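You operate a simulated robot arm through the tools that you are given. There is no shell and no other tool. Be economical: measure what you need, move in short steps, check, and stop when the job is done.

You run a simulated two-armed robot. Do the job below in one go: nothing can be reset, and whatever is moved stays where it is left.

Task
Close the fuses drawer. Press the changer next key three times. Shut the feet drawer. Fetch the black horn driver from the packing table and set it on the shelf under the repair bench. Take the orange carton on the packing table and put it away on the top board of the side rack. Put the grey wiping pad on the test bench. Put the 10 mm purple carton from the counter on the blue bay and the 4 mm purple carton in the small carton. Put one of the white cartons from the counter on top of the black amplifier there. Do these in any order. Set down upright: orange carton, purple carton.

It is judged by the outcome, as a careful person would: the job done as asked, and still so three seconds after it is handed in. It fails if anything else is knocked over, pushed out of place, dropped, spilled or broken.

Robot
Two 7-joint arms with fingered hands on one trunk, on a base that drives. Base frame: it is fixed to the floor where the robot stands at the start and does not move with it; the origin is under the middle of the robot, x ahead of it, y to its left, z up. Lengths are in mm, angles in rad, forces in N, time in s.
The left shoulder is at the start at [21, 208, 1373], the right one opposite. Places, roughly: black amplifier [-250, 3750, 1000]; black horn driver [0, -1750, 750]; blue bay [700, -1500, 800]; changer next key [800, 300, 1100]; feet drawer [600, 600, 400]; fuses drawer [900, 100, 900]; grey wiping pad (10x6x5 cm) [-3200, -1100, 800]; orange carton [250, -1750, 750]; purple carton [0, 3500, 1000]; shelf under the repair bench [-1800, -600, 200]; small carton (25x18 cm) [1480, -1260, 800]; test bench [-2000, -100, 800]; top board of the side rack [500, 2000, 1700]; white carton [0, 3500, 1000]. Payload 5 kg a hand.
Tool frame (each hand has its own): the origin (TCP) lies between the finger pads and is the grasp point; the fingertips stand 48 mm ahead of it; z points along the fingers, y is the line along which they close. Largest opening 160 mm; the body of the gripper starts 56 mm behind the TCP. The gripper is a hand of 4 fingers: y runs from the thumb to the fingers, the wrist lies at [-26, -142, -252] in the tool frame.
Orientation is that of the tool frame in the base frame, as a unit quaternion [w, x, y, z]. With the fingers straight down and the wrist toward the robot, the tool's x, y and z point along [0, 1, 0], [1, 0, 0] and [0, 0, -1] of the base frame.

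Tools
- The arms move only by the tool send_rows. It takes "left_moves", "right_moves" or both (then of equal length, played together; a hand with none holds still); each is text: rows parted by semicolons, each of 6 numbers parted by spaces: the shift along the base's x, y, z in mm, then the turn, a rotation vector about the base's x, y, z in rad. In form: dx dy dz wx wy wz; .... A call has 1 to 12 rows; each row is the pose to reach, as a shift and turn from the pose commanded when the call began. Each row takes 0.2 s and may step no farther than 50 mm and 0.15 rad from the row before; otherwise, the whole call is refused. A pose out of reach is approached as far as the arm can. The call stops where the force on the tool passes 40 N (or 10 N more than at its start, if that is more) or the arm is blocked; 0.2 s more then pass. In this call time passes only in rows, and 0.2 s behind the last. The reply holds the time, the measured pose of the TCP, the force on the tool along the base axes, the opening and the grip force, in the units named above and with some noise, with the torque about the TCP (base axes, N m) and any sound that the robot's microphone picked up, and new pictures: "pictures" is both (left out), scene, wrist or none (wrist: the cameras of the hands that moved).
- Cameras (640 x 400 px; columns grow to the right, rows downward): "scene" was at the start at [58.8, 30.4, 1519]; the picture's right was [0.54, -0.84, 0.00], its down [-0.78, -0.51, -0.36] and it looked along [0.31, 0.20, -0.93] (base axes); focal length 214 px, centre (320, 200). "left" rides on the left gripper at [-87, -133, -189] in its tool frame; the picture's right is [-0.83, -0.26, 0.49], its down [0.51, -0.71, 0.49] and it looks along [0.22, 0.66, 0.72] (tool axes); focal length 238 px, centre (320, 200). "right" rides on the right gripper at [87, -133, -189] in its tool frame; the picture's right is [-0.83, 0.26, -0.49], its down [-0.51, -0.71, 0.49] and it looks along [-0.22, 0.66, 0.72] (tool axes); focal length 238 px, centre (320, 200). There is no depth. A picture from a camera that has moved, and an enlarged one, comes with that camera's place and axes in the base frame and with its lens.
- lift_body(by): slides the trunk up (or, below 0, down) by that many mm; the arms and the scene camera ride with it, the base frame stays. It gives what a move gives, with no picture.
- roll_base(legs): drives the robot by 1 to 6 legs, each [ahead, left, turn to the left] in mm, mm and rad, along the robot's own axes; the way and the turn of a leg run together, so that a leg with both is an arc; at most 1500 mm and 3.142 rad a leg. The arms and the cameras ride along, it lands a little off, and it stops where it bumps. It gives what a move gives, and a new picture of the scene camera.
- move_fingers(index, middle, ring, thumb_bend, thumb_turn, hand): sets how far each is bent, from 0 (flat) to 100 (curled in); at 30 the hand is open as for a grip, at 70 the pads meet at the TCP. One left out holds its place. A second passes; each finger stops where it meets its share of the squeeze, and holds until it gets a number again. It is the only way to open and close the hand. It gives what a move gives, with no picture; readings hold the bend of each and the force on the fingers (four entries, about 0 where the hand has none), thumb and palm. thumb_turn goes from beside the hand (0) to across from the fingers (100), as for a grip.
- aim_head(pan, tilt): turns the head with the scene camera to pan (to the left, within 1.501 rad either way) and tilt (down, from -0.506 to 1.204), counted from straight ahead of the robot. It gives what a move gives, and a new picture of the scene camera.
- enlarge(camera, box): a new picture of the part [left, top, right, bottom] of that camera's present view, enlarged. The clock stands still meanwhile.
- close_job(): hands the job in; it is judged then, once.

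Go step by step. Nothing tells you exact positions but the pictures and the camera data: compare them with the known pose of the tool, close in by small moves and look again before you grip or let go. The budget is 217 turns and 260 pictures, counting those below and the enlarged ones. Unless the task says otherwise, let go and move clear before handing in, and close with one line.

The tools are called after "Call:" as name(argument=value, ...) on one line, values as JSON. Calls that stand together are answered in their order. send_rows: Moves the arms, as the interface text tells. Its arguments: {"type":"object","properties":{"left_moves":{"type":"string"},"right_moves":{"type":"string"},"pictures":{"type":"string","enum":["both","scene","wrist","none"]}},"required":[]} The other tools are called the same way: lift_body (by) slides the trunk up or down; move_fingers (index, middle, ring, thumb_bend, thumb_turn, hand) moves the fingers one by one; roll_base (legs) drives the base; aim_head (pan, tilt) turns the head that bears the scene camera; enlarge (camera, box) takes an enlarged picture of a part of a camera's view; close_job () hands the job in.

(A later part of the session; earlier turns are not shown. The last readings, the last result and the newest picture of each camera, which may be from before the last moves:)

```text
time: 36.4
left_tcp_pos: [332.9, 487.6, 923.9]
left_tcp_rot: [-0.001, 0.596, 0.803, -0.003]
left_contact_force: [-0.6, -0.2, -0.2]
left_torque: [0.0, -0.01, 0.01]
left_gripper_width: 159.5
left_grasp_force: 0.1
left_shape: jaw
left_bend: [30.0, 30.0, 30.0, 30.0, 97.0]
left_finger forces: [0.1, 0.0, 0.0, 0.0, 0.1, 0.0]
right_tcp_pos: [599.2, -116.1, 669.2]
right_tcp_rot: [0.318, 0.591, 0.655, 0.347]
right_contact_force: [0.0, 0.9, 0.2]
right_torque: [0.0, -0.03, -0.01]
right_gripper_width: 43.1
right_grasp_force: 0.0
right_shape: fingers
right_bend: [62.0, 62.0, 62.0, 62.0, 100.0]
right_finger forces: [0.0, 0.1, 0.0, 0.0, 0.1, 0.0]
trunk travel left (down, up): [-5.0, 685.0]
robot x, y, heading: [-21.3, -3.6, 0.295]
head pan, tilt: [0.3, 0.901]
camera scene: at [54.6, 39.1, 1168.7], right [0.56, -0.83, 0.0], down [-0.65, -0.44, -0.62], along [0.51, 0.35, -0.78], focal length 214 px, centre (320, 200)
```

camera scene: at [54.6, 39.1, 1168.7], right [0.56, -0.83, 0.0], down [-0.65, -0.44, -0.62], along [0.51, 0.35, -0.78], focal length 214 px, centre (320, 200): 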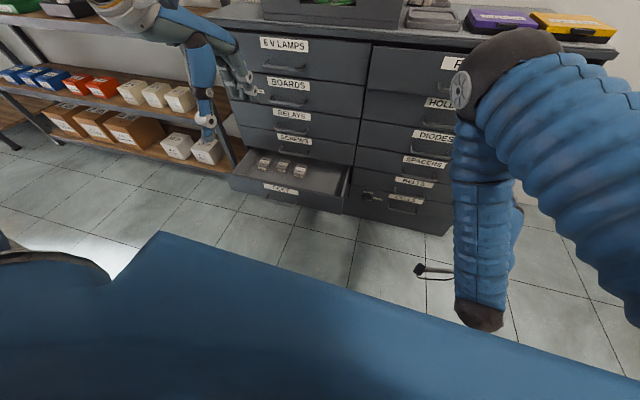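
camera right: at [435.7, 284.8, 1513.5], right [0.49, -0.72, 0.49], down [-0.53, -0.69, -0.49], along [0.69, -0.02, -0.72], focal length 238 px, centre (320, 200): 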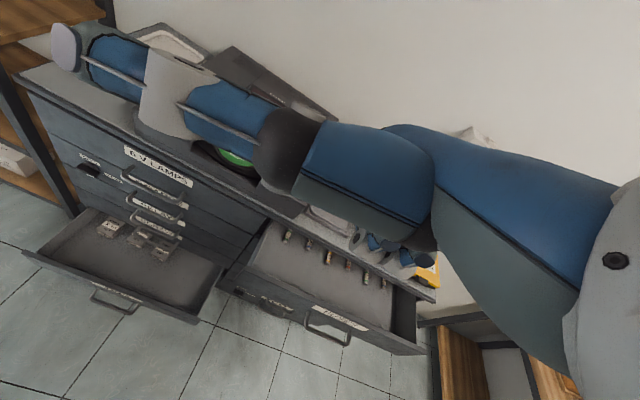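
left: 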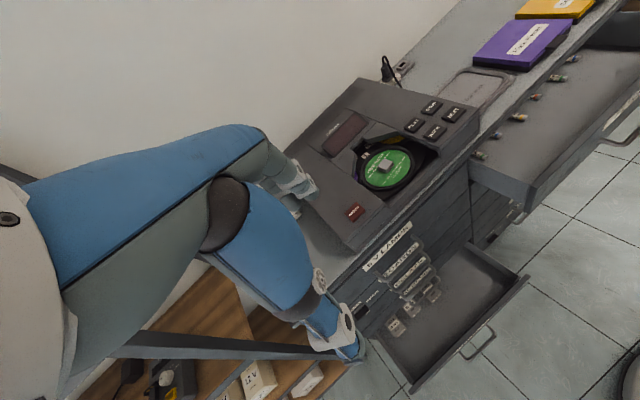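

The two views agree on the feet drawer label at (478, 538, 456). I'll close the left fingers to a blunt tip, lower the hand in front of the drawer and rotate it forward.

Call:
move_fingers(hand="left", index=64, middle=64, ring=64, thumb_bend=64)

Call:
send_rows(left_moves="0 0 -45 0 0 0; 0 0 -90 0 0 0; 0 0 -135 0 0 0; 0 0 -180 0 0 0; 0 0 -225 0 0 0; 0 0 -270 .041 -.134 0; 0 0 -310 .083 -.267 0; 0 0 -340 .124 -.401 0; 0 0 -370 .165 -.535 0; 0 0 -390 .207 -.669 0; 0 0 -410 .248 -.802 0; 0 0 -430 .29 -.936 0", pictures="scene")

```text
time: 37.4
left_tcp_pos: [333.2, 487.7, 924.7]
left_tcp_rot: [0.0, 0.595, 0.803, -0.002]
left_contact_force: [1.0, 1.1, 0.4]
left_torque: [-0.02, 0.01, 0.02]
left_gripper_width: 36.1
left_grasp_force: 0.0
left_shape: fingers
left_bend: [64.0, 64.0, 64.0, 64.0, 97.0]
left_finger forces: [0.0, 0.1, 0.0, 0.0, 0.1, 0.0]
right_tcp_pos: [597.3, -117.8, 667.9]
right_tcp_rot: [0.318, 0.591, 0.655, 0.347]
right_contact_force: [-0.2, 0.7, 0.3]
right_torque: [0.02, -0.01, 0.02]
right_gripper_width: 43.2
right_grasp_force: 0.1
right_shape: fingers
right_bend: [62.0, 62.0, 62.0, 62.0, 100.0]
right_finger forces: [0.0, 0.0, 0.0, 0.0, 0.0, 0.0]
trunk travel left (down, up): [-5.0, 685.0]
robot x, y, heading: [-20.3, -6.0, 0.3]
head pan, tilt: [0.3, 0.901]
```

```text
time: 40.0
left_tcp_pos: [332.6, 487.8, 494.2]
left_tcp_rot: [0.28, 0.526, 0.708, 0.379]
left_contact_force: [1.6, -2.0, 0.8]
left_torque: [0.11, 0.02, 0.18]
left_gripper_width: 35.5
left_grasp_force: 0.0
left_shape: fingers
left_bend: [64.0, 64.0, 64.0, 64.0, 98.0]
left_finger forces: [0.1, 0.0, 0.0, 0.0, 0.0, 0.0]
left hand out of reach, approached as far as the arm can: row 6
right_tcp_pos: [596.8, -115.7, 669.5]
right_tcp_rot: [0.319, 0.59, 0.655, 0.347]
right_contact_force: [-2.4, 2.3, 1.8]
right_torque: [-0.12, 0.08, -0.21]
right_gripper_width: 43.2
right_grasp_force: 0.0
right_shape: fingers
right_bend: [62.0, 62.0, 62.0, 62.0, 100.0]
right_finger forces: [0.0, 0.0, 0.1, 0.0, 0.0, 0.1]
trunk travel left (down, up): [-5.0, 685.0]
robot x, y, heading: [-20.1, -9.4, 0.298]
head pan, tilt: [0.3, 0.901]
camera scene: at [52.8, 40.8, 1168.8], right [0.56, -0.83, 0.0], down [-0.65, -0.44, -0.62], along [0.51, 0.35, -0.78], focal length 214 px, centre (320, 200)
```

scene: 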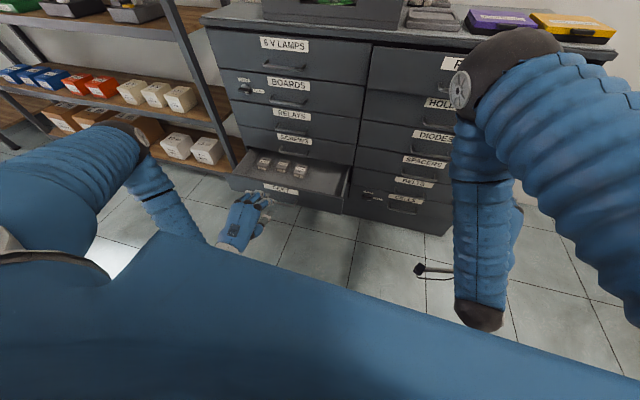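

The hand is level with the drawer and aligned with its middle. I'll push along the cabinet depth.

Call:
send_rows(left_moves="38 12 -5 0 0 0; 76 24 -10 0 0 0; 105 33 -10 0 0 0; 129 40 -10 0 0 0; 153 47 -10 0 0 0; 177 55 -10 0 0 0; 201 62 -10 0 0 0; 224 69 -10 0 0 0; 248 77 -10 0 0 0; 272 84 -10 0 0 0", pictures="scene")

```text
time: 42.2
left_tcp_pos: [603.8, 572.1, 485.6]
left_tcp_rot: [0.278, 0.526, 0.709, 0.379]
left_contact_force: [-13.8, -7.8, 5.6]
left_torque: [0.29, -0.42, 0.27]
left_gripper_width: 35.8
left_grasp_force: 7.7
left_shape: fingers
left_bend: [64.0, 66.0, 64.0, 64.0, 98.0]
left_finger forces: [0.0, 15.2, 0.5, 0.0, 0.0, 0.0]
right_tcp_pos: [596.7, -116.4, 669.0]
right_tcp_rot: [0.319, 0.592, 0.654, 0.347]
right_contact_force: [-1.3, -0.4, 0.2]
right_torque: [0.0, -0.03, 0.02]
right_gripper_width: 43.4
right_grasp_force: 0.1
right_shape: fingers
right_bend: [62.0, 62.0, 62.0, 62.0, 100.0]
right_finger forces: [0.0, 0.0, 0.1, 0.1, 0.0, 0.0]
trunk travel left (down, up): [-5.0, 685.0]
robot x, y, heading: [-17.0, -5.9, 0.3]
head pan, tilt: [0.3, 0.901]
camera scene: at [53.3, 38.6, 1168.9], right [0.56, -0.83, 0.0], down [-0.65, -0.44, -0.62], along [0.51, 0.35, -0.78], focal length 214 px, centre (320, 200)
```

scene: 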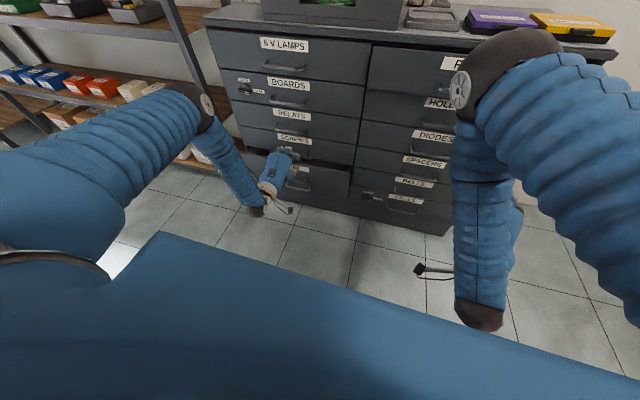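

The drawer is nearly in. I'll keep pushing to the stop.

Call:
send_rows(left_moves="14 4 0 0 0 0; 29 9 0 0 0 0; 43 13 0 0 0 0; 57 18 0 0 0 0; 72 22 0 0 0 0; 86 27 0 0 0 0", pictures="scene")

```text
time: 42.5
left_tcp_pos: [604.6, 572.2, 485.2]
left_tcp_rot: [0.28, 0.526, 0.709, 0.378]
left_contact_force: [-22.8, -11.0, 10.9]
left_torque: [0.51, -0.82, 0.38]
left_gripper_width: 35.3
left_grasp_force: 14.8
left_shape: fingers
left_bend: [64.0, 66.0, 65.0, 64.0, 98.0]
left_finger forces: [0.1, 26.7, 2.0, 0.0, 0.0, 0.1]
right_tcp_pos: [597.9, -115.1, 669.6]
right_tcp_rot: [0.318, 0.59, 0.655, 0.348]
right_contact_force: [0.4, 0.0, 0.4]
right_torque: [0.02, 0.02, 0.01]
right_gripper_width: 43.2
right_grasp_force: 0.1
right_shape: fingers
right_bend: [62.0, 62.0, 62.0, 62.0, 100.0]
right_finger forces: [0.0, 0.0, 0.1, 0.0, 0.0, 0.1]
trunk travel left (down, up): [-5.0, 685.0]
robot x, y, heading: [-21.6, -7.9, 0.299]
head pan, tilt: [0.3, 0.901]
stopped in row 1 (left hand): the force on the tool passed its limit at 52 N (the readings are from after the stop); the commanded pose is now the measured one
camera scene: at [52.9, 38.6, 1168.9], right [0.56, -0.83, 0.0], down [-0.65, -0.44, -0.62], along [0.51, 0.35, -0.78], focal length 214 px, centre (320, 200)
```

scene: 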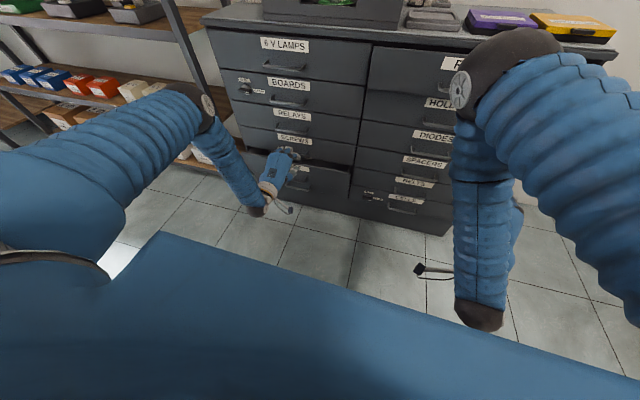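

The push stopped hard, so I'll look closely before pushing more.

Call:
enlarge(camera="scene", box=[200, 100, 400, 225])

Call:
enlarge(camera="left", box=[0, 0, 640, 400])

```text
3.20 times, centred on (300, 162) of scene
camera zoom: at [52.9, 38.6, 1168.9], right [0.56, -0.83, 0.0], down [-0.65, -0.44, -0.62], along [0.51, 0.35, -0.78], focal length 686 px, centre (384, 320)
```

zoom: 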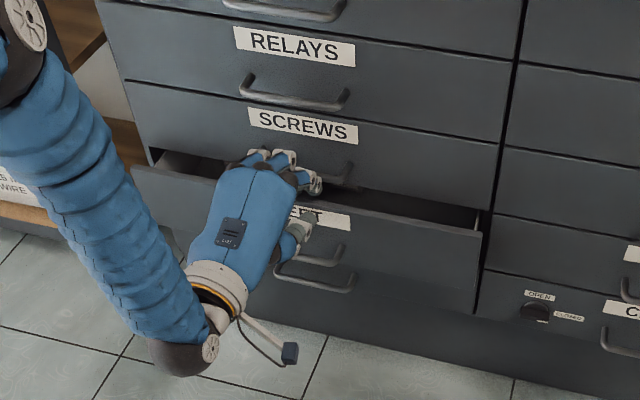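

```text
1.00 times, centred on (320, 200) of left (not enlarged: the box is as wide or as high as the picture)
camera zoom: at [408.7, 421.8, 481.5], right [0.49, -0.72, -0.49], down [-0.14, 0.49, -0.86], along [0.86, 0.49, 0.14], focal length 238 px, centre (320, 200)
```

zoom: 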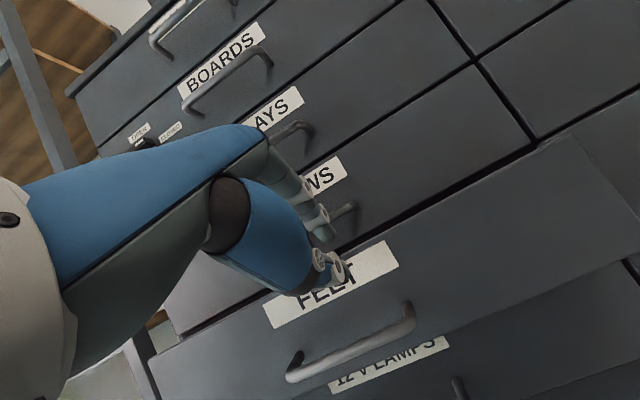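

The fingers went over the drawer front and are catching the SCREWS handle. I'll back off, lower the hand 65 mm so the tips meet the drawer face, and push again.

Call:
send_rows(left_moves="-38 -12 0 0 0 0; -57 -18 -20 0 0 0; -57 -18 -65 0 0 0; -29 -9 -65 0 0 0; -10 -3 -65 0 0 0; 5 1 -65 0 0 0; 19 6 -65 0 0 0; 33 10 -65 0 0 0; 48 15 -65 0 0 0; 62 19 -65 0 0 0; 76 24 -65 0 0 0", pictures="none")

Call:
enlarge(camera="scene", box=[200, 100, 400, 225])

```text
time: 44.3
left_tcp_pos: [628.1, 580.1, 413.0]
left_tcp_rot: [0.277, 0.528, 0.71, 0.373]
left_contact_force: [-19.2, -6.6, 9.4]
left_torque: [-0.3, 0.45, -0.21]
left_gripper_width: 33.7
left_grasp_force: 9.8
left_shape: fingers
left_bend: [64.0, 64.0, 64.0, 65.0, 97.0]
left_finger forces: [0.1, 0.0, 0.0, 0.0, 20.3, 0.1]
right_tcp_pos: [597.2, -114.9, 669.3]
right_tcp_rot: [0.318, 0.591, 0.656, 0.347]
right_contact_force: [0.1, -0.1, -0.2]
right_torque: [0.03, -0.03, -0.02]
right_gripper_width: 43.4
right_grasp_force: 0.0
right_shape: fingers
right_bend: [62.0, 62.0, 62.0, 62.0, 100.0]
right_finger forces: [0.0, 0.1, 0.1, 0.1, 0.0, 0.0]
trunk travel left (down, up): [-5.0, 685.0]
robot x, y, heading: [-17.6, -7.8, 0.304]
head pan, tilt: [0.3, 0.901]
stopped in row 8 (left hand): the force on the tool passed its limit at 58 N (the readings are from after the stop); the commanded pose is now the measured one
```

```text
3.20 times, centred on (300, 162) of scene
camera zoom: at [53.9, 39.3, 1168.8], right [0.56, -0.83, 0.0], down [-0.65, -0.44, -0.62], along [0.51, 0.35, -0.78], focal length 686 px, centre (384, 320)
```

zoom: 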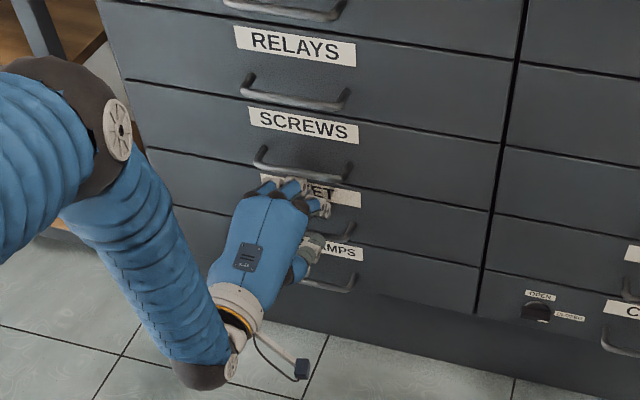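

The drawer looks flush. I'll withdraw straight back and check.

Call:
send_rows(left_moves="-38 -12 0 0 0 0; -76 -24 0 0 0 0; -114 -36 0 0 0 0; -152 -48 10 0 0 0; -190 -60 30 0 0 0; -228 -72 60 0 0 0; -250 -80 100 0 0 0", pictures="none")

Call:
enlarge(camera="scene", box=[200, 0, 456, 225])

```text
time: 45.9
left_tcp_pos: [380.2, 497.4, 514.5]
left_tcp_rot: [0.278, 0.527, 0.71, 0.374]
left_contact_force: [0.5, 0.3, -0.4]
left_torque: [-0.01, -0.02, 0.02]
left_gripper_width: 35.6
left_grasp_force: 0.0
left_shape: fingers
left_bend: [64.0, 64.0, 64.0, 64.0, 98.0]
left_finger forces: [0.0, 0.1, 0.0, 0.0, 0.1, 0.0]
right_tcp_pos: [597.8, -115.7, 670.5]
right_tcp_rot: [0.318, 0.591, 0.655, 0.347]
right_contact_force: [-0.8, 0.4, -0.5]
right_torque: [-0.03, 0.04, 0.01]
right_gripper_width: 43.6
right_grasp_force: 0.0
right_shape: fingers
right_bend: [62.0, 62.0, 62.0, 62.0, 100.0]
right_finger forces: [0.0, 0.0, 0.0, 0.0, 0.0, 0.0]
trunk travel left (down, up): [-5.0, 685.0]
robot x, y, heading: [-17.5, -4.9, 0.297]
head pan, tilt: [0.3, 0.901]
```

```text
1.78 times, centred on (328, 112) of scene
camera zoom: at [54.1, 39.3, 1168.8], right [0.56, -0.83, 0.0], down [-0.65, -0.44, -0.62], along [0.51, 0.35, -0.78], focal length 381 px, centre (306, 356)
```

zoom: 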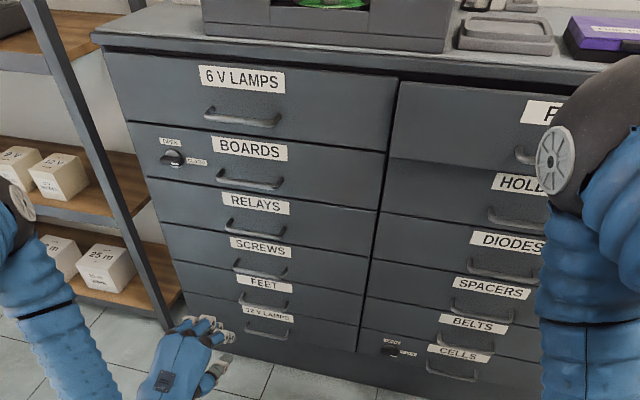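

The feet drawer is shut. The fuses drawer may still stand out slightly, so I'll look closer at it.

Call:
enlarge(camera="scene", box=[330, 20, 458, 100])

Call:
enlarge(camera="right", box=[0, 0, 640, 400])

```text
5.00 times, centred on (394, 60) of scene
camera zoom: at [54.1, 39.3, 1168.8], right [0.56, -0.83, 0.0], down [-0.65, -0.44, -0.62], along [0.51, 0.35, -0.78], focal length 1072 px, centre (-50, 900)
```

zoom: 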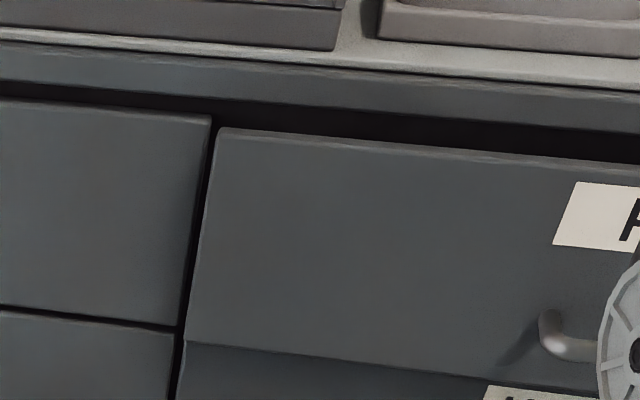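

```text
1.00 times, centred on (320, 200) of right (not enlarged: the box is as wide or as high as the picture)
camera zoom: at [360.4, -52.5, 662.9], right [-0.18, -0.85, 0.49], down [0.06, -0.51, -0.86], along [0.98, -0.12, 0.14], focal length 238 px, centre (320, 200)
```

zoom: 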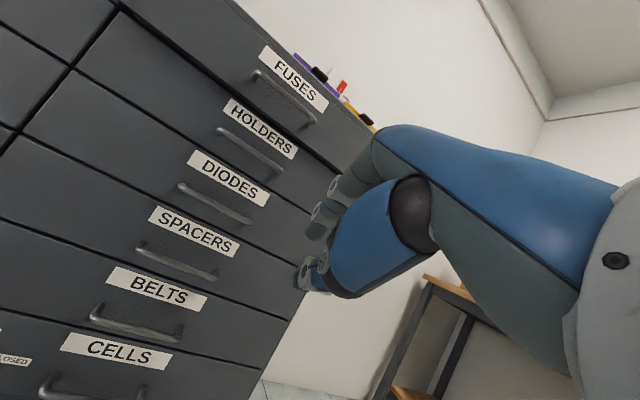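

The fuses drawer still stands out about 20 mm. I'll raise the trunk and push again with the right hand, lower on the face.

Call:
lift_body(by=340)

Call:
send_rows(right_moves="30 30 -20 0 0 0; 60 60 -40 0 0 0; 90 90 -65 0 0 0; 110 125 -65 0 0 0; 135 150 -65 0 0 0; 170 165 -65 0 0 0; 195 173 -65 0 0 0; 210 178 -65 0 0 0; 224 182 -65 0 0 0; 238 186 -65 0 0 0; 252 190 -65 0 0 0; 266 194 -65 0 0 0", pictures="wrist")

```text
time: 49.2
left_tcp_pos: [379.0, 499.1, 854.4]
left_tcp_rot: [0.277, 0.527, 0.711, 0.375]
left_contact_force: [0.1, -0.2, 0.2]
left_torque: [0.03, -0.02, 0.0]
left_gripper_width: 35.6
left_grasp_force: 0.0
left_shape: fingers
left_bend: [64.0, 64.0, 64.0, 64.0, 98.0]
left_finger forces: [0.0, 0.0, 0.1, 0.0, 0.0, 0.0]
right_tcp_pos: [597.8, -114.9, 1007.4]
right_tcp_rot: [0.318, 0.591, 0.655, 0.347]
right_contact_force: [0.4, -0.3, -0.5]
right_torque: [-0.01, 0.02, -0.01]
right_gripper_width: 42.9
right_grasp_force: 0.1
right_shape: fingers
right_bend: [62.0, 62.0, 62.0, 62.0, 100.0]
right_finger forces: [0.0, 0.0, 0.0, 0.0, 0.1, 0.1]
trunk travel left (down, up): [-345.0, 345.0]
robot x, y, heading: [-16.8, -6.4, 0.302]
head pan, tilt: [0.3, 0.901]
```

```text
time: 51.4
left_tcp_pos: [378.3, 497.3, 855.4]
left_tcp_rot: [0.278, 0.527, 0.71, 0.375]
left_contact_force: [0.5, -0.2, -0.6]
left_torque: [-0.03, -0.03, 0.02]
left_gripper_width: 35.5
left_grasp_force: 0.1
left_shape: fingers
left_bend: [64.0, 64.0, 64.0, 64.0, 98.0]
left_finger forces: [0.0, 0.0, 0.1, 0.1, 0.0, 0.1]
right_tcp_pos: [821.8, 65.2, 943.5]
right_tcp_rot: [0.319, 0.592, 0.654, 0.346]
right_contact_force: [-36.0, -9.7, 10.0]
right_torque: [0.1, -0.7, -0.23]
right_gripper_width: 26.4
right_grasp_force: 18.6
right_shape: fingers
right_bend: [72.0, 65.0, 62.0, 62.0, 100.0]
right_finger forces: [16.3, 21.1, 0.0, 0.1, 0.1, 0.0]
trunk travel left (down, up): [-345.0, 345.0]
robot x, y, heading: [-19.8, -10.4, 0.294]
head pan, tilt: [0.3, 0.901]
stopped in row 10 (right hand): the force on the tool passed its limit at 51 N (the readings are from after the stop); the commanded pose is now the measured one
camera right: at [585.5, 129.6, 936.9], right [-0.18, -0.85, 0.49], down [0.06, -0.51, -0.86], along [0.98, -0.12, 0.14], focal length 238 px, centre (320, 200)
```

right: 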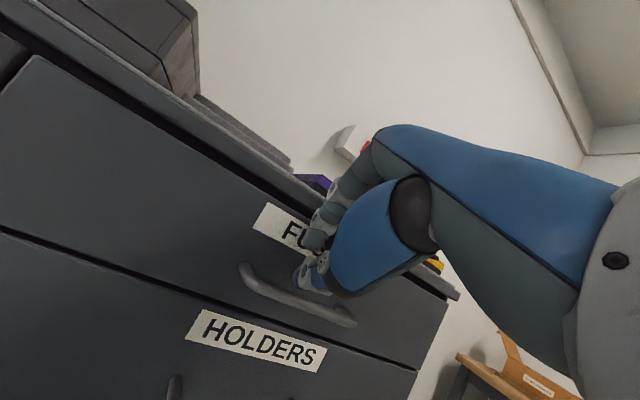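

It stopped at the same place. I'll back off and see whether it is truly flush.

Call:
send_rows(right_moves="-40 -12 0 0 0 0; -80 -30 0 0 0 0; -120 -50 0 0 0 0; -150 -80 0 0 0 0; -175 -115 20 0 0 0; -190 -155 50 0 0 0", pictures="wrist")

Call:
enlarge(camera="scene", box=[260, 60, 516, 220])

```text
refused: row 6 steps farther than a row can; nothing moved
```

```text
2.50 times, centred on (388, 140) of scene
camera zoom: at [51.0, 38.7, 1509.0], right [0.56, -0.83, 0.0], down [-0.65, -0.44, -0.62], along [0.52, 0.35, -0.78], focal length 536 px, centre (150, 350)
```

zoom: 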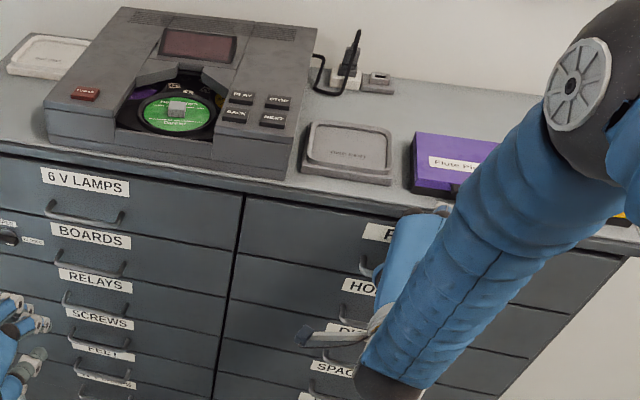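

Call:
send_rows(right_moves="-40 -12 0 0 0 0; -80 -30 0 0 0 0; -120 -50 0 0 0 0; -150 -80 0 0 0 0; -175 -115 20 0 0 0; -190 -145 50 0 0 0", pictures="none")

Call:
aim_head(pan=0.0, tilt=0.7)

Call:
enlarge(camera="scene", box=[210, 120, 466, 280])

```text
time: 52.8
left_tcp_pos: [379.3, 497.8, 854.7]
left_tcp_rot: [0.278, 0.527, 0.71, 0.375]
left_contact_force: [-0.1, -0.8, -0.2]
left_torque: [0.0, -0.02, -0.01]
left_gripper_width: 35.4
left_grasp_force: 0.1
left_shape: fingers
left_bend: [64.0, 64.0, 64.0, 64.0, 98.0]
left_finger forces: [0.1, 0.0, 0.0, 0.0, 0.0, 0.0]
right_tcp_pos: [635.8, -79.5, 993.0]
right_tcp_rot: [0.318, 0.591, 0.655, 0.346]
right_contact_force: [-0.5, 0.4, 0.0]
right_torque: [0.0, 0.04, 0.02]
right_gripper_width: 43.3
right_grasp_force: 0.0
right_shape: fingers
right_bend: [62.0, 62.0, 62.0, 62.0, 100.0]
right_finger forces: [0.0, 0.0, 0.0, 0.1, 0.0, 0.0]
trunk travel left (down, up): [-345.0, 345.0]
robot x, y, heading: [-19.4, -4.6, 0.301]
head pan, tilt: [0.3, 0.901]
```

```text
time: 53.6
left_tcp_pos: [380.5, 498.9, 854.7]
left_tcp_rot: [0.277, 0.528, 0.711, 0.374]
left_contact_force: [0.5, 0.0, 0.0]
left_torque: [0.01, -0.01, 0.04]
left_gripper_width: 35.6
left_grasp_force: 0.0
left_shape: fingers
left_bend: [64.0, 64.0, 64.0, 64.0, 98.0]
left_finger forces: [0.0, 0.0, 0.0, 0.0, 0.1, 0.0]
right_tcp_pos: [636.2, -78.9, 991.3]
right_tcp_rot: [0.319, 0.592, 0.654, 0.346]
right_contact_force: [0.0, -0.1, 0.2]
right_torque: [0.0, -0.01, 0.04]
right_gripper_width: 42.7
right_grasp_force: 0.1
right_shape: fingers
right_bend: [62.0, 62.0, 62.0, 62.0, 100.0]
right_finger forces: [0.0, 0.0, 0.1, 0.0, 0.1, 0.1]
trunk travel left (down, up): [-345.0, 345.0]
robot x, y, heading: [-21.9, -6.4, 0.295]
head pan, tilt: [0.0, 0.7]
camera scene: at [72.9, 21.6, 1524.8], right [0.29, -0.96, 0.0], down [-0.62, -0.19, -0.76], along [0.73, 0.23, -0.64], focal length 214 px, centre (320, 200)
```

scene: 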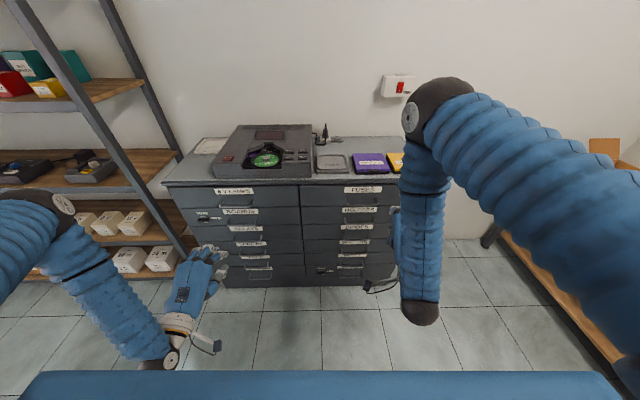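

```text
2.50 times, centred on (338, 200) of scene
camera zoom: at [72.9, 21.6, 1524.8], right [0.29, -0.96, 0.0], down [-0.62, -0.19, -0.76], along [0.73, 0.23, -0.64], focal length 536 px, centre (275, 200)
```

zoom: 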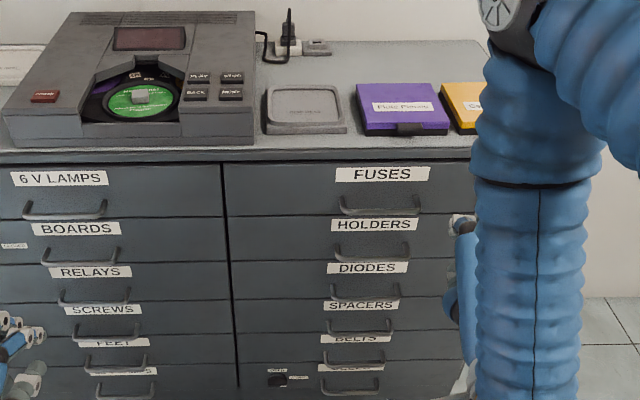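

Both drawers are shut. Next I'll bring both hands back to fingers-down, raised and tucked, then go to the packing table on the right.

Call:
send_rows(left_moves="0 0 40 -.041 .133 0; 0 0 80 -.081 .265 0; 0 0 120 -.122 .398 0; 0 0 160 -.162 .531 0; 0 0 200 -.203 .664 0; 0 0 240 -.243 .796 0; 0 0 280 -.284 .929 .003; 0 0 320 -.284 .929 .003", right_moves="0 0 25 -.027 .137 .026; 0 0 50 -.053 .275 .051; 0 0 75 -.08 .412 .077; 0 0 100 -.106 .55 .103; 0 0 125 -.133 .687 .129; 0 0 150 -.159 .825 .154; 0 0 175 -.186 .962 .18; 0 0 200 -.186 .962 .18", pictures="none")

Call:
aim_head(pan=-1.5, tilt=0.3)

```text
time: 55.4
left_tcp_pos: [377.2, 498.1, 1175.4]
left_tcp_rot: [-0.001, 0.595, 0.804, 0.0]
left_contact_force: [-2.4, -0.4, 0.3]
left_torque: [0.07, -0.26, 0.01]
left_gripper_width: 35.6
left_grasp_force: 0.0
left_shape: fingers
left_bend: [64.0, 64.0, 64.0, 64.0, 98.0]
left_finger forces: [0.1, 0.2, 0.0, 0.0, 0.1, 0.0]
right_tcp_pos: [631.6, -80.7, 1194.3]
right_tcp_rot: [0.002, 0.594, 0.804, 0.001]
right_contact_force: [-2.2, -0.6, 0.8]
right_torque: [0.06, -0.2, -0.04]
right_gripper_width: 43.4
right_grasp_force: 0.1
right_shape: fingers
right_bend: [62.0, 62.0, 62.0, 62.0, 100.0]
right_finger forces: [0.0, 0.0, 0.1, 0.0, 0.0, 0.0]
trunk travel left (down, up): [-345.0, 345.0]
robot x, y, heading: [-18.6, -7.3, 0.298]
head pan, tilt: [0.0, 0.7]
```

```text
time: 57.0
left_tcp_pos: [381.1, 498.5, 1172.7]
left_tcp_rot: [-0.002, 0.595, 0.804, -0.002]
left_contact_force: [0.6, -0.1, 0.2]
left_torque: [-0.06, 0.06, -0.05]
left_gripper_width: 35.7
left_grasp_force: 0.1
left_shape: fingers
left_bend: [64.0, 64.0, 64.0, 64.0, 98.0]
left_finger forces: [0.1, 0.0, 0.0, 0.0, 0.0, 0.0]
right_tcp_pos: [637.1, -78.4, 1191.7]
right_tcp_rot: [0.001, 0.595, 0.804, -0.001]
right_contact_force: [0.1, 0.0, -0.1]
right_torque: [0.0, 0.0, 0.02]
right_gripper_width: 43.1
right_grasp_force: 0.1
right_shape: fingers
right_bend: [62.0, 62.0, 62.0, 62.0, 100.0]
right_finger forces: [0.0, 0.0, 0.0, 0.0, 0.0, 0.0]
trunk travel left (down, up): [-345.0, 345.0]
robot x, y, heading: [-18.2, -5.8, 0.295]
head pan, tilt: [-1.499, 0.3]
camera scene: at [26.5, -90.1, 1561.0], right [-0.93, -0.36, 0.0], down [-0.11, 0.28, -0.96], along [0.35, -0.89, -0.3], focal length 214 px, centre (320, 200)
```

scene: 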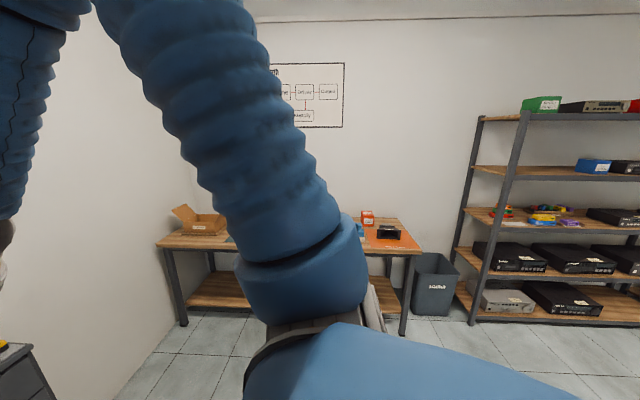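

I'll ease forward off whatever is behind, turn right to face the packing table, and look.

Call:
roll_base(legs=[[80, -100, 0], [0, 0, -1.0], [0, 0, -0.868]])

Call:
aim_head(pan=0, tilt=0.5)

```text
time: 63.1
left_tcp_pos: [449.9, -612.0, 1173.3]
left_tcp_rot: [-0.001, 1.0, -0.003, -0.001]
left_contact_force: [0.7, -0.2, -0.7]
left_torque: [0.02, -0.01, -0.01]
left_gripper_width: 35.5
left_grasp_force: 0.2
left_shape: fingers
left_bend: [64.0, 64.0, 64.0, 64.0, 98.0]
left_finger forces: [0.1, 0.0, 0.0, 0.0, 0.0, 0.1]
right_tcp_pos: [-177.9, -684.1, 1193.7]
right_tcp_rot: [0.0, 1.0, -0.003, 0.0]
right_contact_force: [-0.5, 0.4, -0.9]
right_torque: [0.01, 0.0, 0.02]
right_gripper_width: 43.4
right_grasp_force: 0.1
right_shape: fingers
right_bend: [62.0, 62.0, 62.0, 62.0, 100.0]
right_finger forces: [0.1, 0.0, 0.1, 0.0, 0.0, 0.1]
trunk travel left (down, up): [-345.0, 345.0]
robot x, y, heading: [85.5, -82.3, -1.57]
head pan, tilt: [-1.499, 0.3]
camera scene: at [-5.0, -97.9, 1561.0], right [-0.07, 1.0, 0.0], down [0.3, 0.02, -0.96], along [-0.95, -0.06, -0.3], focal length 214 px, centre (320, 200)
```

scene: 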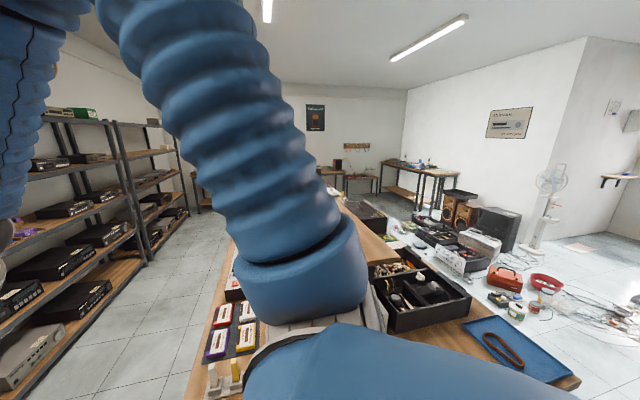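

```text
time: 64.7
left_tcp_pos: [450.6, -613.3, 1174.2]
left_tcp_rot: [-0.001, 1.0, -0.003, 0.0]
left_contact_force: [0.5, 0.0, 0.0]
left_torque: [-0.01, 0.02, 0.02]
left_gripper_width: 35.5
left_grasp_force: 0.0
left_shape: fingers
left_bend: [64.0, 64.0, 64.0, 64.0, 98.0]
left_finger forces: [0.0, 0.0, 0.0, 0.1, 0.0, 0.0]
right_tcp_pos: [-177.1, -685.4, 1194.0]
right_tcp_rot: [0.0, 1.0, -0.003, 0.0]
right_contact_force: [-0.6, -0.2, 0.4]
right_torque: [0.0, -0.04, -0.03]
right_gripper_width: 43.3
right_grasp_force: 0.1
right_shape: fingers
right_bend: [62.0, 62.0, 62.0, 62.0, 100.0]
right_finger forces: [0.0, 0.1, 0.0, 0.2, 0.0, 0.1]
trunk travel left (down, up): [-345.0, 345.0]
robot x, y, heading: [87.2, -79.3, -1.574]
head pan, tilt: [0.0, 0.499]
camera scene: at [88.0, -182.5, 1542.6], right [-1.0, 0.0, 0.0], down [0.0, 0.48, -0.88], along [0.0, -0.88, -0.48], focal length 214 px, centre (320, 200)
```

scene: 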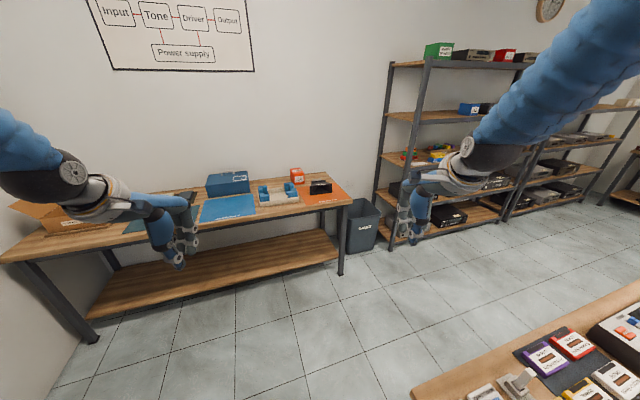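

I see the packing table: orange carton near (295, −1950), black driver near (88, −1827) on the orange mat, blue bay (mat) near (750, −1520). I'll drive up to it.

Call:
roll_base(legs=[[900, 100, 0]])

Call:
enlarge(camera="scene", box=[200, 200, 456, 360])

```text
time: 69.4
left_tcp_pos: [555.5, -1503.4, 1174.5]
left_tcp_rot: [-0.001, 1.0, 0.002, 0.0]
left_contact_force: [0.3, -0.8, 0.0]
left_torque: [0.0, 0.01, 0.01]
left_gripper_width: 35.4
left_grasp_force: 0.0
left_shape: fingers
left_bend: [64.0, 64.0, 64.0, 64.0, 98.0]
left_finger forces: [0.0, 0.1, 0.0, 0.0, 0.0, 0.0]
right_tcp_pos: [-72.5, -1581.3, 1191.6]
right_tcp_rot: [0.001, 1.0, 0.001, 0.0]
right_contact_force: [0.2, -0.7, 0.8]
right_torque: [0.01, 0.01, -0.03]
right_gripper_width: 43.1
right_grasp_force: 0.1
right_shape: fingers
right_bend: [62.0, 62.0, 62.0, 62.0, 100.0]
right_finger forces: [0.1, 0.0, 0.1, 0.0, 0.0, 0.0]
trunk travel left (down, up): [-345.0, 345.0]
robot x, y, heading: [189.0, -974.9, -1.568]
head pan, tilt: [0.0, 0.499]
camera scene: at [188.8, -1076.9, 1542.5], right [-1.0, 0.0, 0.0], down [0.0, 0.48, -0.88], along [0.0, -0.88, -0.48], focal length 214 px, centre (320, 200)
```

scene: 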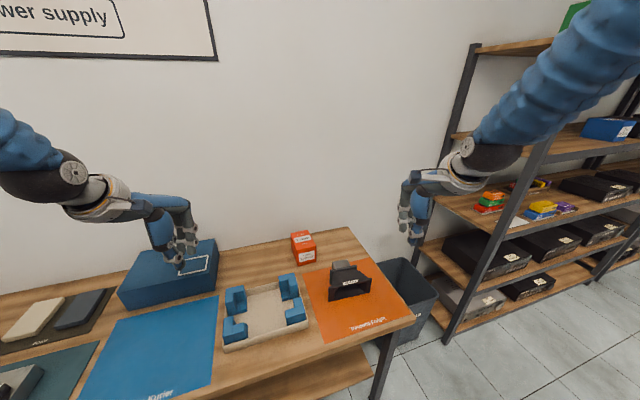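

```text
2.50 times, centred on (328, 280) of scene
camera zoom: at [188.8, -1076.9, 1542.5], right [-1.0, 0.0, 0.0], down [0.0, 0.48, -0.88], along [0.0, -0.88, -0.48], focal length 536 px, centre (300, 0)
```

zoom: 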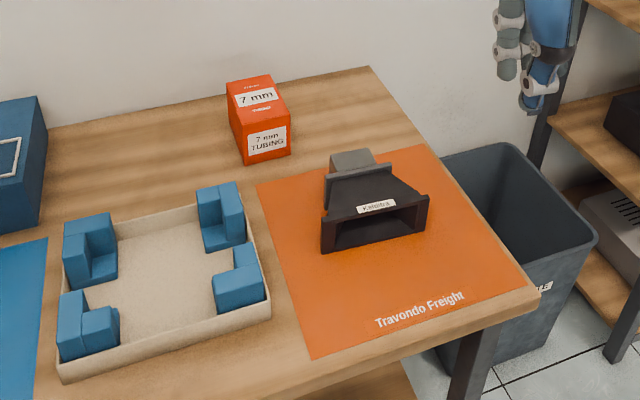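

Everything on the table is turned about 0.2 rad. I'll turn the robot square to the table and close in a little.

Call:
roll_base(legs=[[0, 0, 0.2], [120, 0, 0]])

Call:
move_fingers(hand="right", index=30, middle=30, ring=30, thumb_bend=30, thumb_turn=98)

Call:
aim_head(pan=-0.2, tilt=0.7)

Call:
enlarge(camera="right", box=[0, 0, 640, 400])

```text
time: 71.4
left_tcp_pos: [676.4, -1540.1, 1173.5]
left_tcp_rot: [-0.001, 0.995, 0.101, 0.001]
left_contact_force: [0.8, -0.3, -0.4]
left_torque: [0.06, -0.03, -0.01]
left_gripper_width: 35.4
left_grasp_force: 0.1
left_shape: fingers
left_bend: [64.0, 64.0, 64.0, 64.0, 98.0]
left_finger forces: [0.1, 0.0, 0.0, 0.0, 0.0, 0.0]
right_tcp_pos: [76.9, -1739.7, 1192.8]
right_tcp_rot: [0.0, 0.995, 0.101, -0.001]
right_contact_force: [0.6, -0.8, 0.0]
right_torque: [0.02, -0.02, -0.03]
right_gripper_width: 43.2
right_grasp_force: 0.0
right_shape: fingers
right_bend: [62.0, 62.0, 62.0, 62.0, 100.0]
right_finger forces: [0.0, 0.0, 0.1, 0.0, 0.0, 0.0]
trunk travel left (down, up): [-345.0, 345.0]
robot x, y, heading: [212.5, -1095.5, -1.368]
head pan, tilt: [0.0, 0.499]
camera scene: at [233.2, -1194.2, 1542.5], right [-0.98, -0.2, 0.0], down [-0.1, 0.47, -0.88], along [0.18, -0.86, -0.48], focal length 214 px, centre (320, 200)
```

scene: 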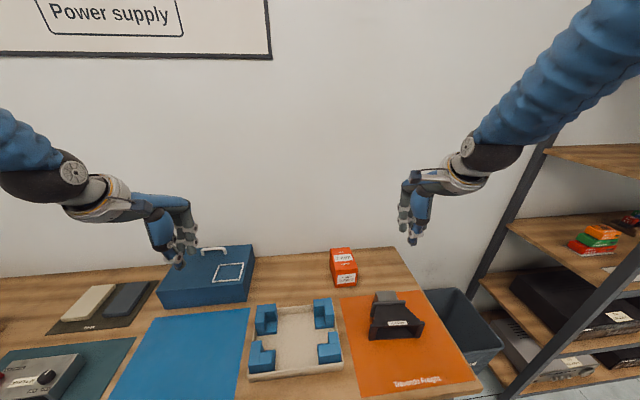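

```text
time: 72.4
left_tcp_pos: [676.3, -1540.3, 1173.6]
left_tcp_rot: [-0.001, 0.995, 0.101, 0.0]
left_contact_force: [-0.1, -0.1, -0.7]
left_torque: [0.03, 0.01, -0.01]
left_gripper_width: 35.3
left_grasp_force: 0.1
left_shape: fingers
left_bend: [64.0, 64.0, 64.0, 64.0, 98.0]
left_finger forces: [0.0, 0.0, 0.1, 0.0, 0.1, 0.0]
right_tcp_pos: [76.9, -1739.3, 1193.0]
right_tcp_rot: [-0.001, 0.995, 0.101, -0.001]
right_contact_force: [-0.2, -0.3, 0.7]
right_torque: [0.0, 0.0, 0.02]
right_gripper_width: 170.2
right_grasp_force: 0.1
right_shape: fingers
right_bend: [30.0, 30.0, 30.0, 30.0, 96.0]
right_finger forces: [0.0, 0.1, 0.0, 0.0, 0.1, 0.0]
trunk travel left (down, up): [-345.0, 345.0]
robot x, y, heading: [213.8, -1095.2, -1.369]
head pan, tilt: [0.0, 0.499]
```

```text
time: 73.1
left_tcp_pos: [676.8, -1539.3, 1173.6]
left_tcp_rot: [-0.001, 0.995, 0.101, 0.0]
left_contact_force: [0.6, -0.4, -1.1]
left_torque: [-0.02, -0.01, 0.04]
left_gripper_width: 35.3
left_grasp_force: 0.0
left_shape: fingers
left_bend: [64.0, 64.0, 64.0, 64.0, 98.0]
left_finger forces: [0.0, 0.1, 0.0, 0.1, 0.0, 0.1]
right_tcp_pos: [77.7, -1739.4, 1194.2]
right_tcp_rot: [0.0, 0.995, 0.102, -0.001]
right_contact_force: [0.4, -0.1, 0.7]
right_torque: [0.01, 0.04, 0.0]
right_gripper_width: 170.3
right_grasp_force: 0.0
right_shape: fingers
right_bend: [30.0, 30.0, 30.0, 30.0, 96.0]
right_finger forces: [0.0, 0.1, 0.0, 0.0, 0.1, 0.0]
trunk travel left (down, up): [-345.0, 345.0]
robot x, y, heading: [212.9, -1092.4, -1.367]
head pan, tilt: [-0.201, 0.7]
camera scene: at [215.2, -1189.4, 1524.9], right [-1.0, 0.0, 0.0], down [0.0, 0.64, -0.77], along [0.0, -0.77, -0.64], focal length 214 px, centre (320, 200)
```

scene: 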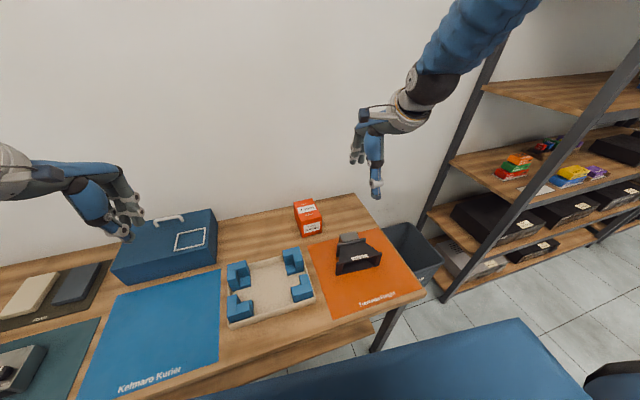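

```text
1.00 times, centred on (320, 200) of right (not enlarged: the box is as wide or as high as the picture)
camera zoom: at [136.3, -1591.6, 1381.0], right [-0.77, -0.42, 0.49], down [-0.64, 0.59, -0.49], along [-0.08, -0.69, -0.72], focal length 238 px, centre (320, 200)
```

zoom: 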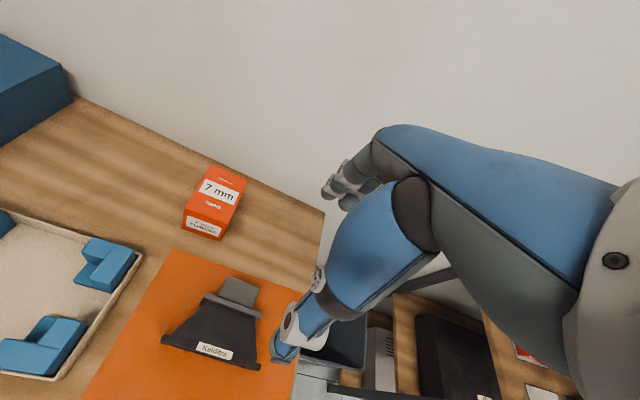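

The carton seems to be centred near (272, −1875) with its top around z 885. I'll bring the open right hand above it and re-measure.

Call:
send_rows(right_moves="38 -26 0 0 0 0; 76 -52 0 0 0 0; 114 -78 0 0 0 0; 152 -104 0 0 0 0; 190 -130 0 0 0 0; 195 -132 -45 0 0 0; 195 -132 -90 0 0 0; 195 -132 -120 0 0 0", pictures="both")

```text
time: 74.9
left_tcp_pos: [676.9, -1540.5, 1172.8]
left_tcp_rot: [-0.002, 0.995, 0.101, 0.0]
left_contact_force: [-0.5, -1.0, -0.2]
left_torque: [0.06, -0.02, -0.02]
left_gripper_width: 35.5
left_grasp_force: 0.0
left_shape: fingers
left_bend: [64.0, 64.0, 64.0, 64.0, 98.0]
left_finger forces: [0.0, 0.0, 0.1, 0.0, 0.0, 0.1]
right_tcp_pos: [271.2, -1871.3, 1073.4]
right_tcp_rot: [0.001, 0.995, 0.101, 0.0]
right_contact_force: [-0.1, -1.1, 0.8]
right_torque: [0.17, 0.03, 0.0]
right_gripper_width: 170.5
right_grasp_force: 0.0
right_shape: fingers
right_bend: [30.0, 30.0, 30.0, 30.0, 96.0]
right_finger forces: [0.0, 0.1, 0.1, 0.0, 0.0, 0.1]
trunk travel left (down, up): [-345.0, 345.0]
robot x, y, heading: [211.0, -1092.1, -1.375]
head pan, tilt: [-0.201, 0.7]
camera scene: at [215.3, -1190.4, 1524.8], right [-1.0, 0.0, 0.0], down [0.0, 0.64, -0.76], along [0.0, -0.76, -0.64], focal length 214 px, centre (320, 200)
camera right: at [330.6, -1724.2, 1261.1], right [-0.77, -0.42, 0.49], down [-0.64, 0.59, -0.49], along [-0.08, -0.69, -0.72], focal length 238 px, centre (320, 200)
```

scene: 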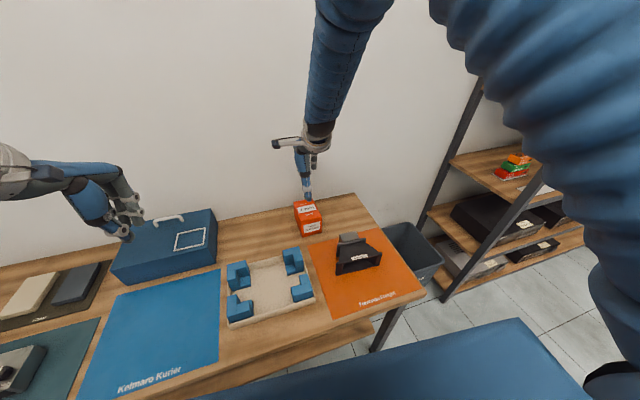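
right: 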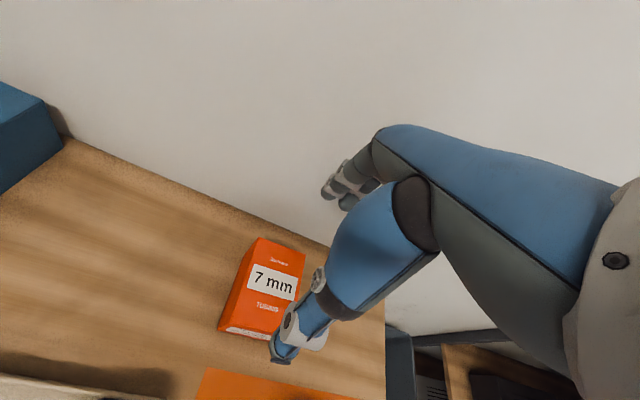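

The hand is nearly centred over the carton. I'll lower to just above its top and check again.

Call:
send_rows(right_moves="4 2 -40 0 0 0; 7 3 -80 0 0 0; 7 3 -105 0 0 0", pictures="wrist")

Call:
enlarge(camera="scene", box=[240, 130, 400, 230])

```text
time: 75.7
left_tcp_pos: [678.3, -1540.3, 1173.8]
left_tcp_rot: [-0.002, 0.995, 0.1, 0.0]
left_contact_force: [0.7, 1.3, -0.8]
left_torque: [0.04, 0.03, -0.04]
left_gripper_width: 35.6
left_grasp_force: 0.0
left_shape: fingers
left_bend: [64.0, 64.0, 64.0, 64.0, 98.0]
left_finger forces: [0.0, 0.0, 0.0, 0.0, 0.0, 0.0]
right_tcp_pos: [279.5, -1869.4, 967.5]
right_tcp_rot: [0.001, 0.995, 0.1, -0.002]
right_contact_force: [-0.6, -0.8, 1.0]
right_torque: [0.08, 0.03, 0.03]
right_gripper_width: 170.6
right_grasp_force: 0.1
right_shape: fingers
right_bend: [30.0, 30.0, 30.0, 30.0, 96.0]
right_finger forces: [0.0, 0.0, 0.1, 0.0, 0.0, 0.0]
trunk travel left (down, up): [-345.0, 345.0]
robot x, y, heading: [215.0, -1093.0, -1.366]
head pan, tilt: [-0.201, 0.7]
camera right: at [338.6, -1721.4, 1155.9], right [-0.77, -0.42, 0.49], down [-0.64, 0.59, -0.49], along [-0.08, -0.69, -0.72], focal length 238 px, centre (320, 200)
```

right: 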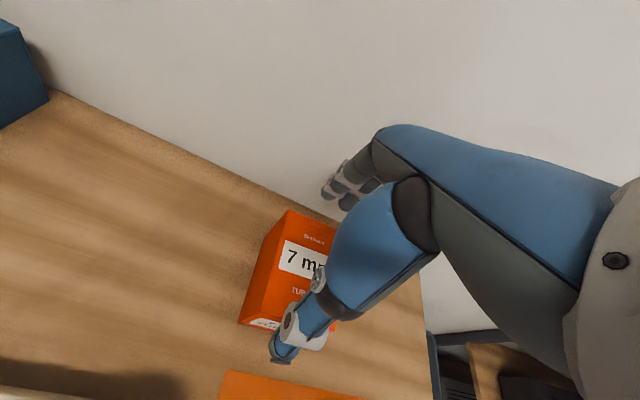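

```text
4.00 times, centred on (320, 180) of scene
camera zoom: at [215.4, -1190.2, 1524.8], right [-1.0, 0.0, 0.0], down [0.0, 0.64, -0.76], along [0.0, -0.76, -0.64], focal length 858 px, centre (320, 280)
```

zoom: 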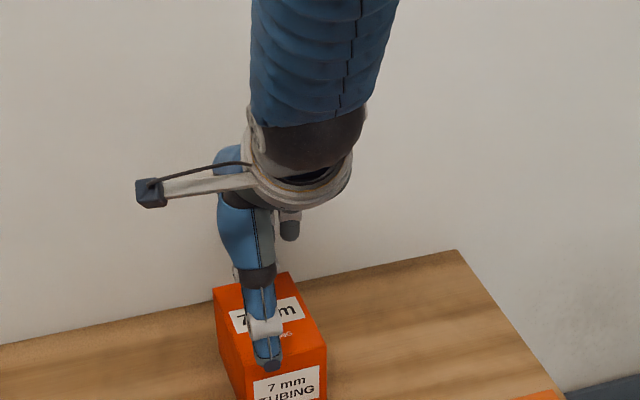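

The carton centre works out to about (269, −1853), top z≈910, yaw about 0.3. I'll correct, descend around it and close.

Call:
send_rows(right_moves="-10 16 0 0 0 .1; -10 16 -30 0 0 .1; -10 16 -60 0 0 .1; -10 16 -85 0 0 .1; -10 16 -97 0 0 .1", pictures="wrist")

Call:
enlarge(camera="scene", box=[240, 130, 400, 230])

```text
time: 77.1
left_tcp_pos: [675.3, -1538.3, 1174.4]
left_tcp_rot: [-0.001, 0.995, 0.101, 0.0]
left_contact_force: [0.6, -0.8, -0.5]
left_torque: [0.08, 0.0, -0.02]
left_gripper_width: 35.4
left_grasp_force: 0.0
left_shape: fingers
left_bend: [64.0, 64.0, 64.0, 64.0, 98.0]
left_finger forces: [0.0, 0.1, 0.0, 0.1, 0.0, 0.0]
right_tcp_pos: [270.8, -1858.2, 877.7]
right_tcp_rot: [0.009, 0.989, 0.15, 0.001]
right_contact_force: [-0.9, 6.5, 24.4]
right_torque: [0.09, -0.26, 0.09]
right_gripper_width: 184.2
right_grasp_force: 15.3
right_shape: fingers
right_bend: [29.0, 30.0, 30.0, 27.0, 95.0]
right_finger forces: [12.5, 0.0, 0.0, 0.0, 18.2, 0.0]
trunk travel left (down, up): [-345.0, 345.0]
robot x, y, heading: [214.6, -1092.7, -1.371]
head pan, tilt: [-0.201, 0.7]
stopped in row 5 (right hand): the force on the tool passed its limit at 42 N (the readings are from after the stop); the commanded pose is now the measured one
camera right: at [314.0, -1702.7, 1064.1], right [-0.72, -0.49, 0.49], down [-0.69, 0.52, -0.5], along [-0.01, -0.7, -0.71], focal length 238 px, centre (320, 200)
```

right: 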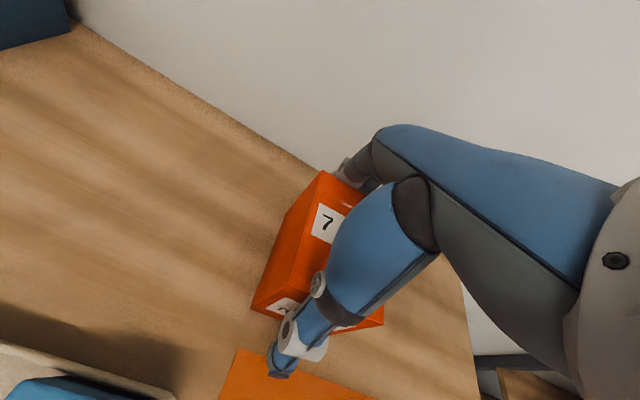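

```text
4.00 times, centred on (320, 180) of scene
camera zoom: at [214.9, -1188.3, 1525.0], right [-1.0, 0.0, 0.0], down [0.0, 0.64, -0.77], along [0.0, -0.77, -0.64], focal length 858 px, centre (320, 280)
```

zoom: 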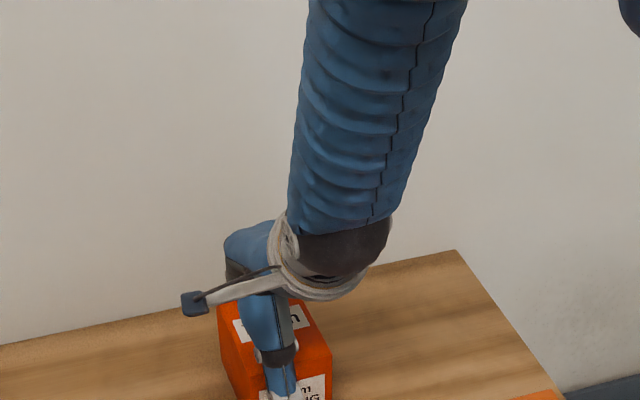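

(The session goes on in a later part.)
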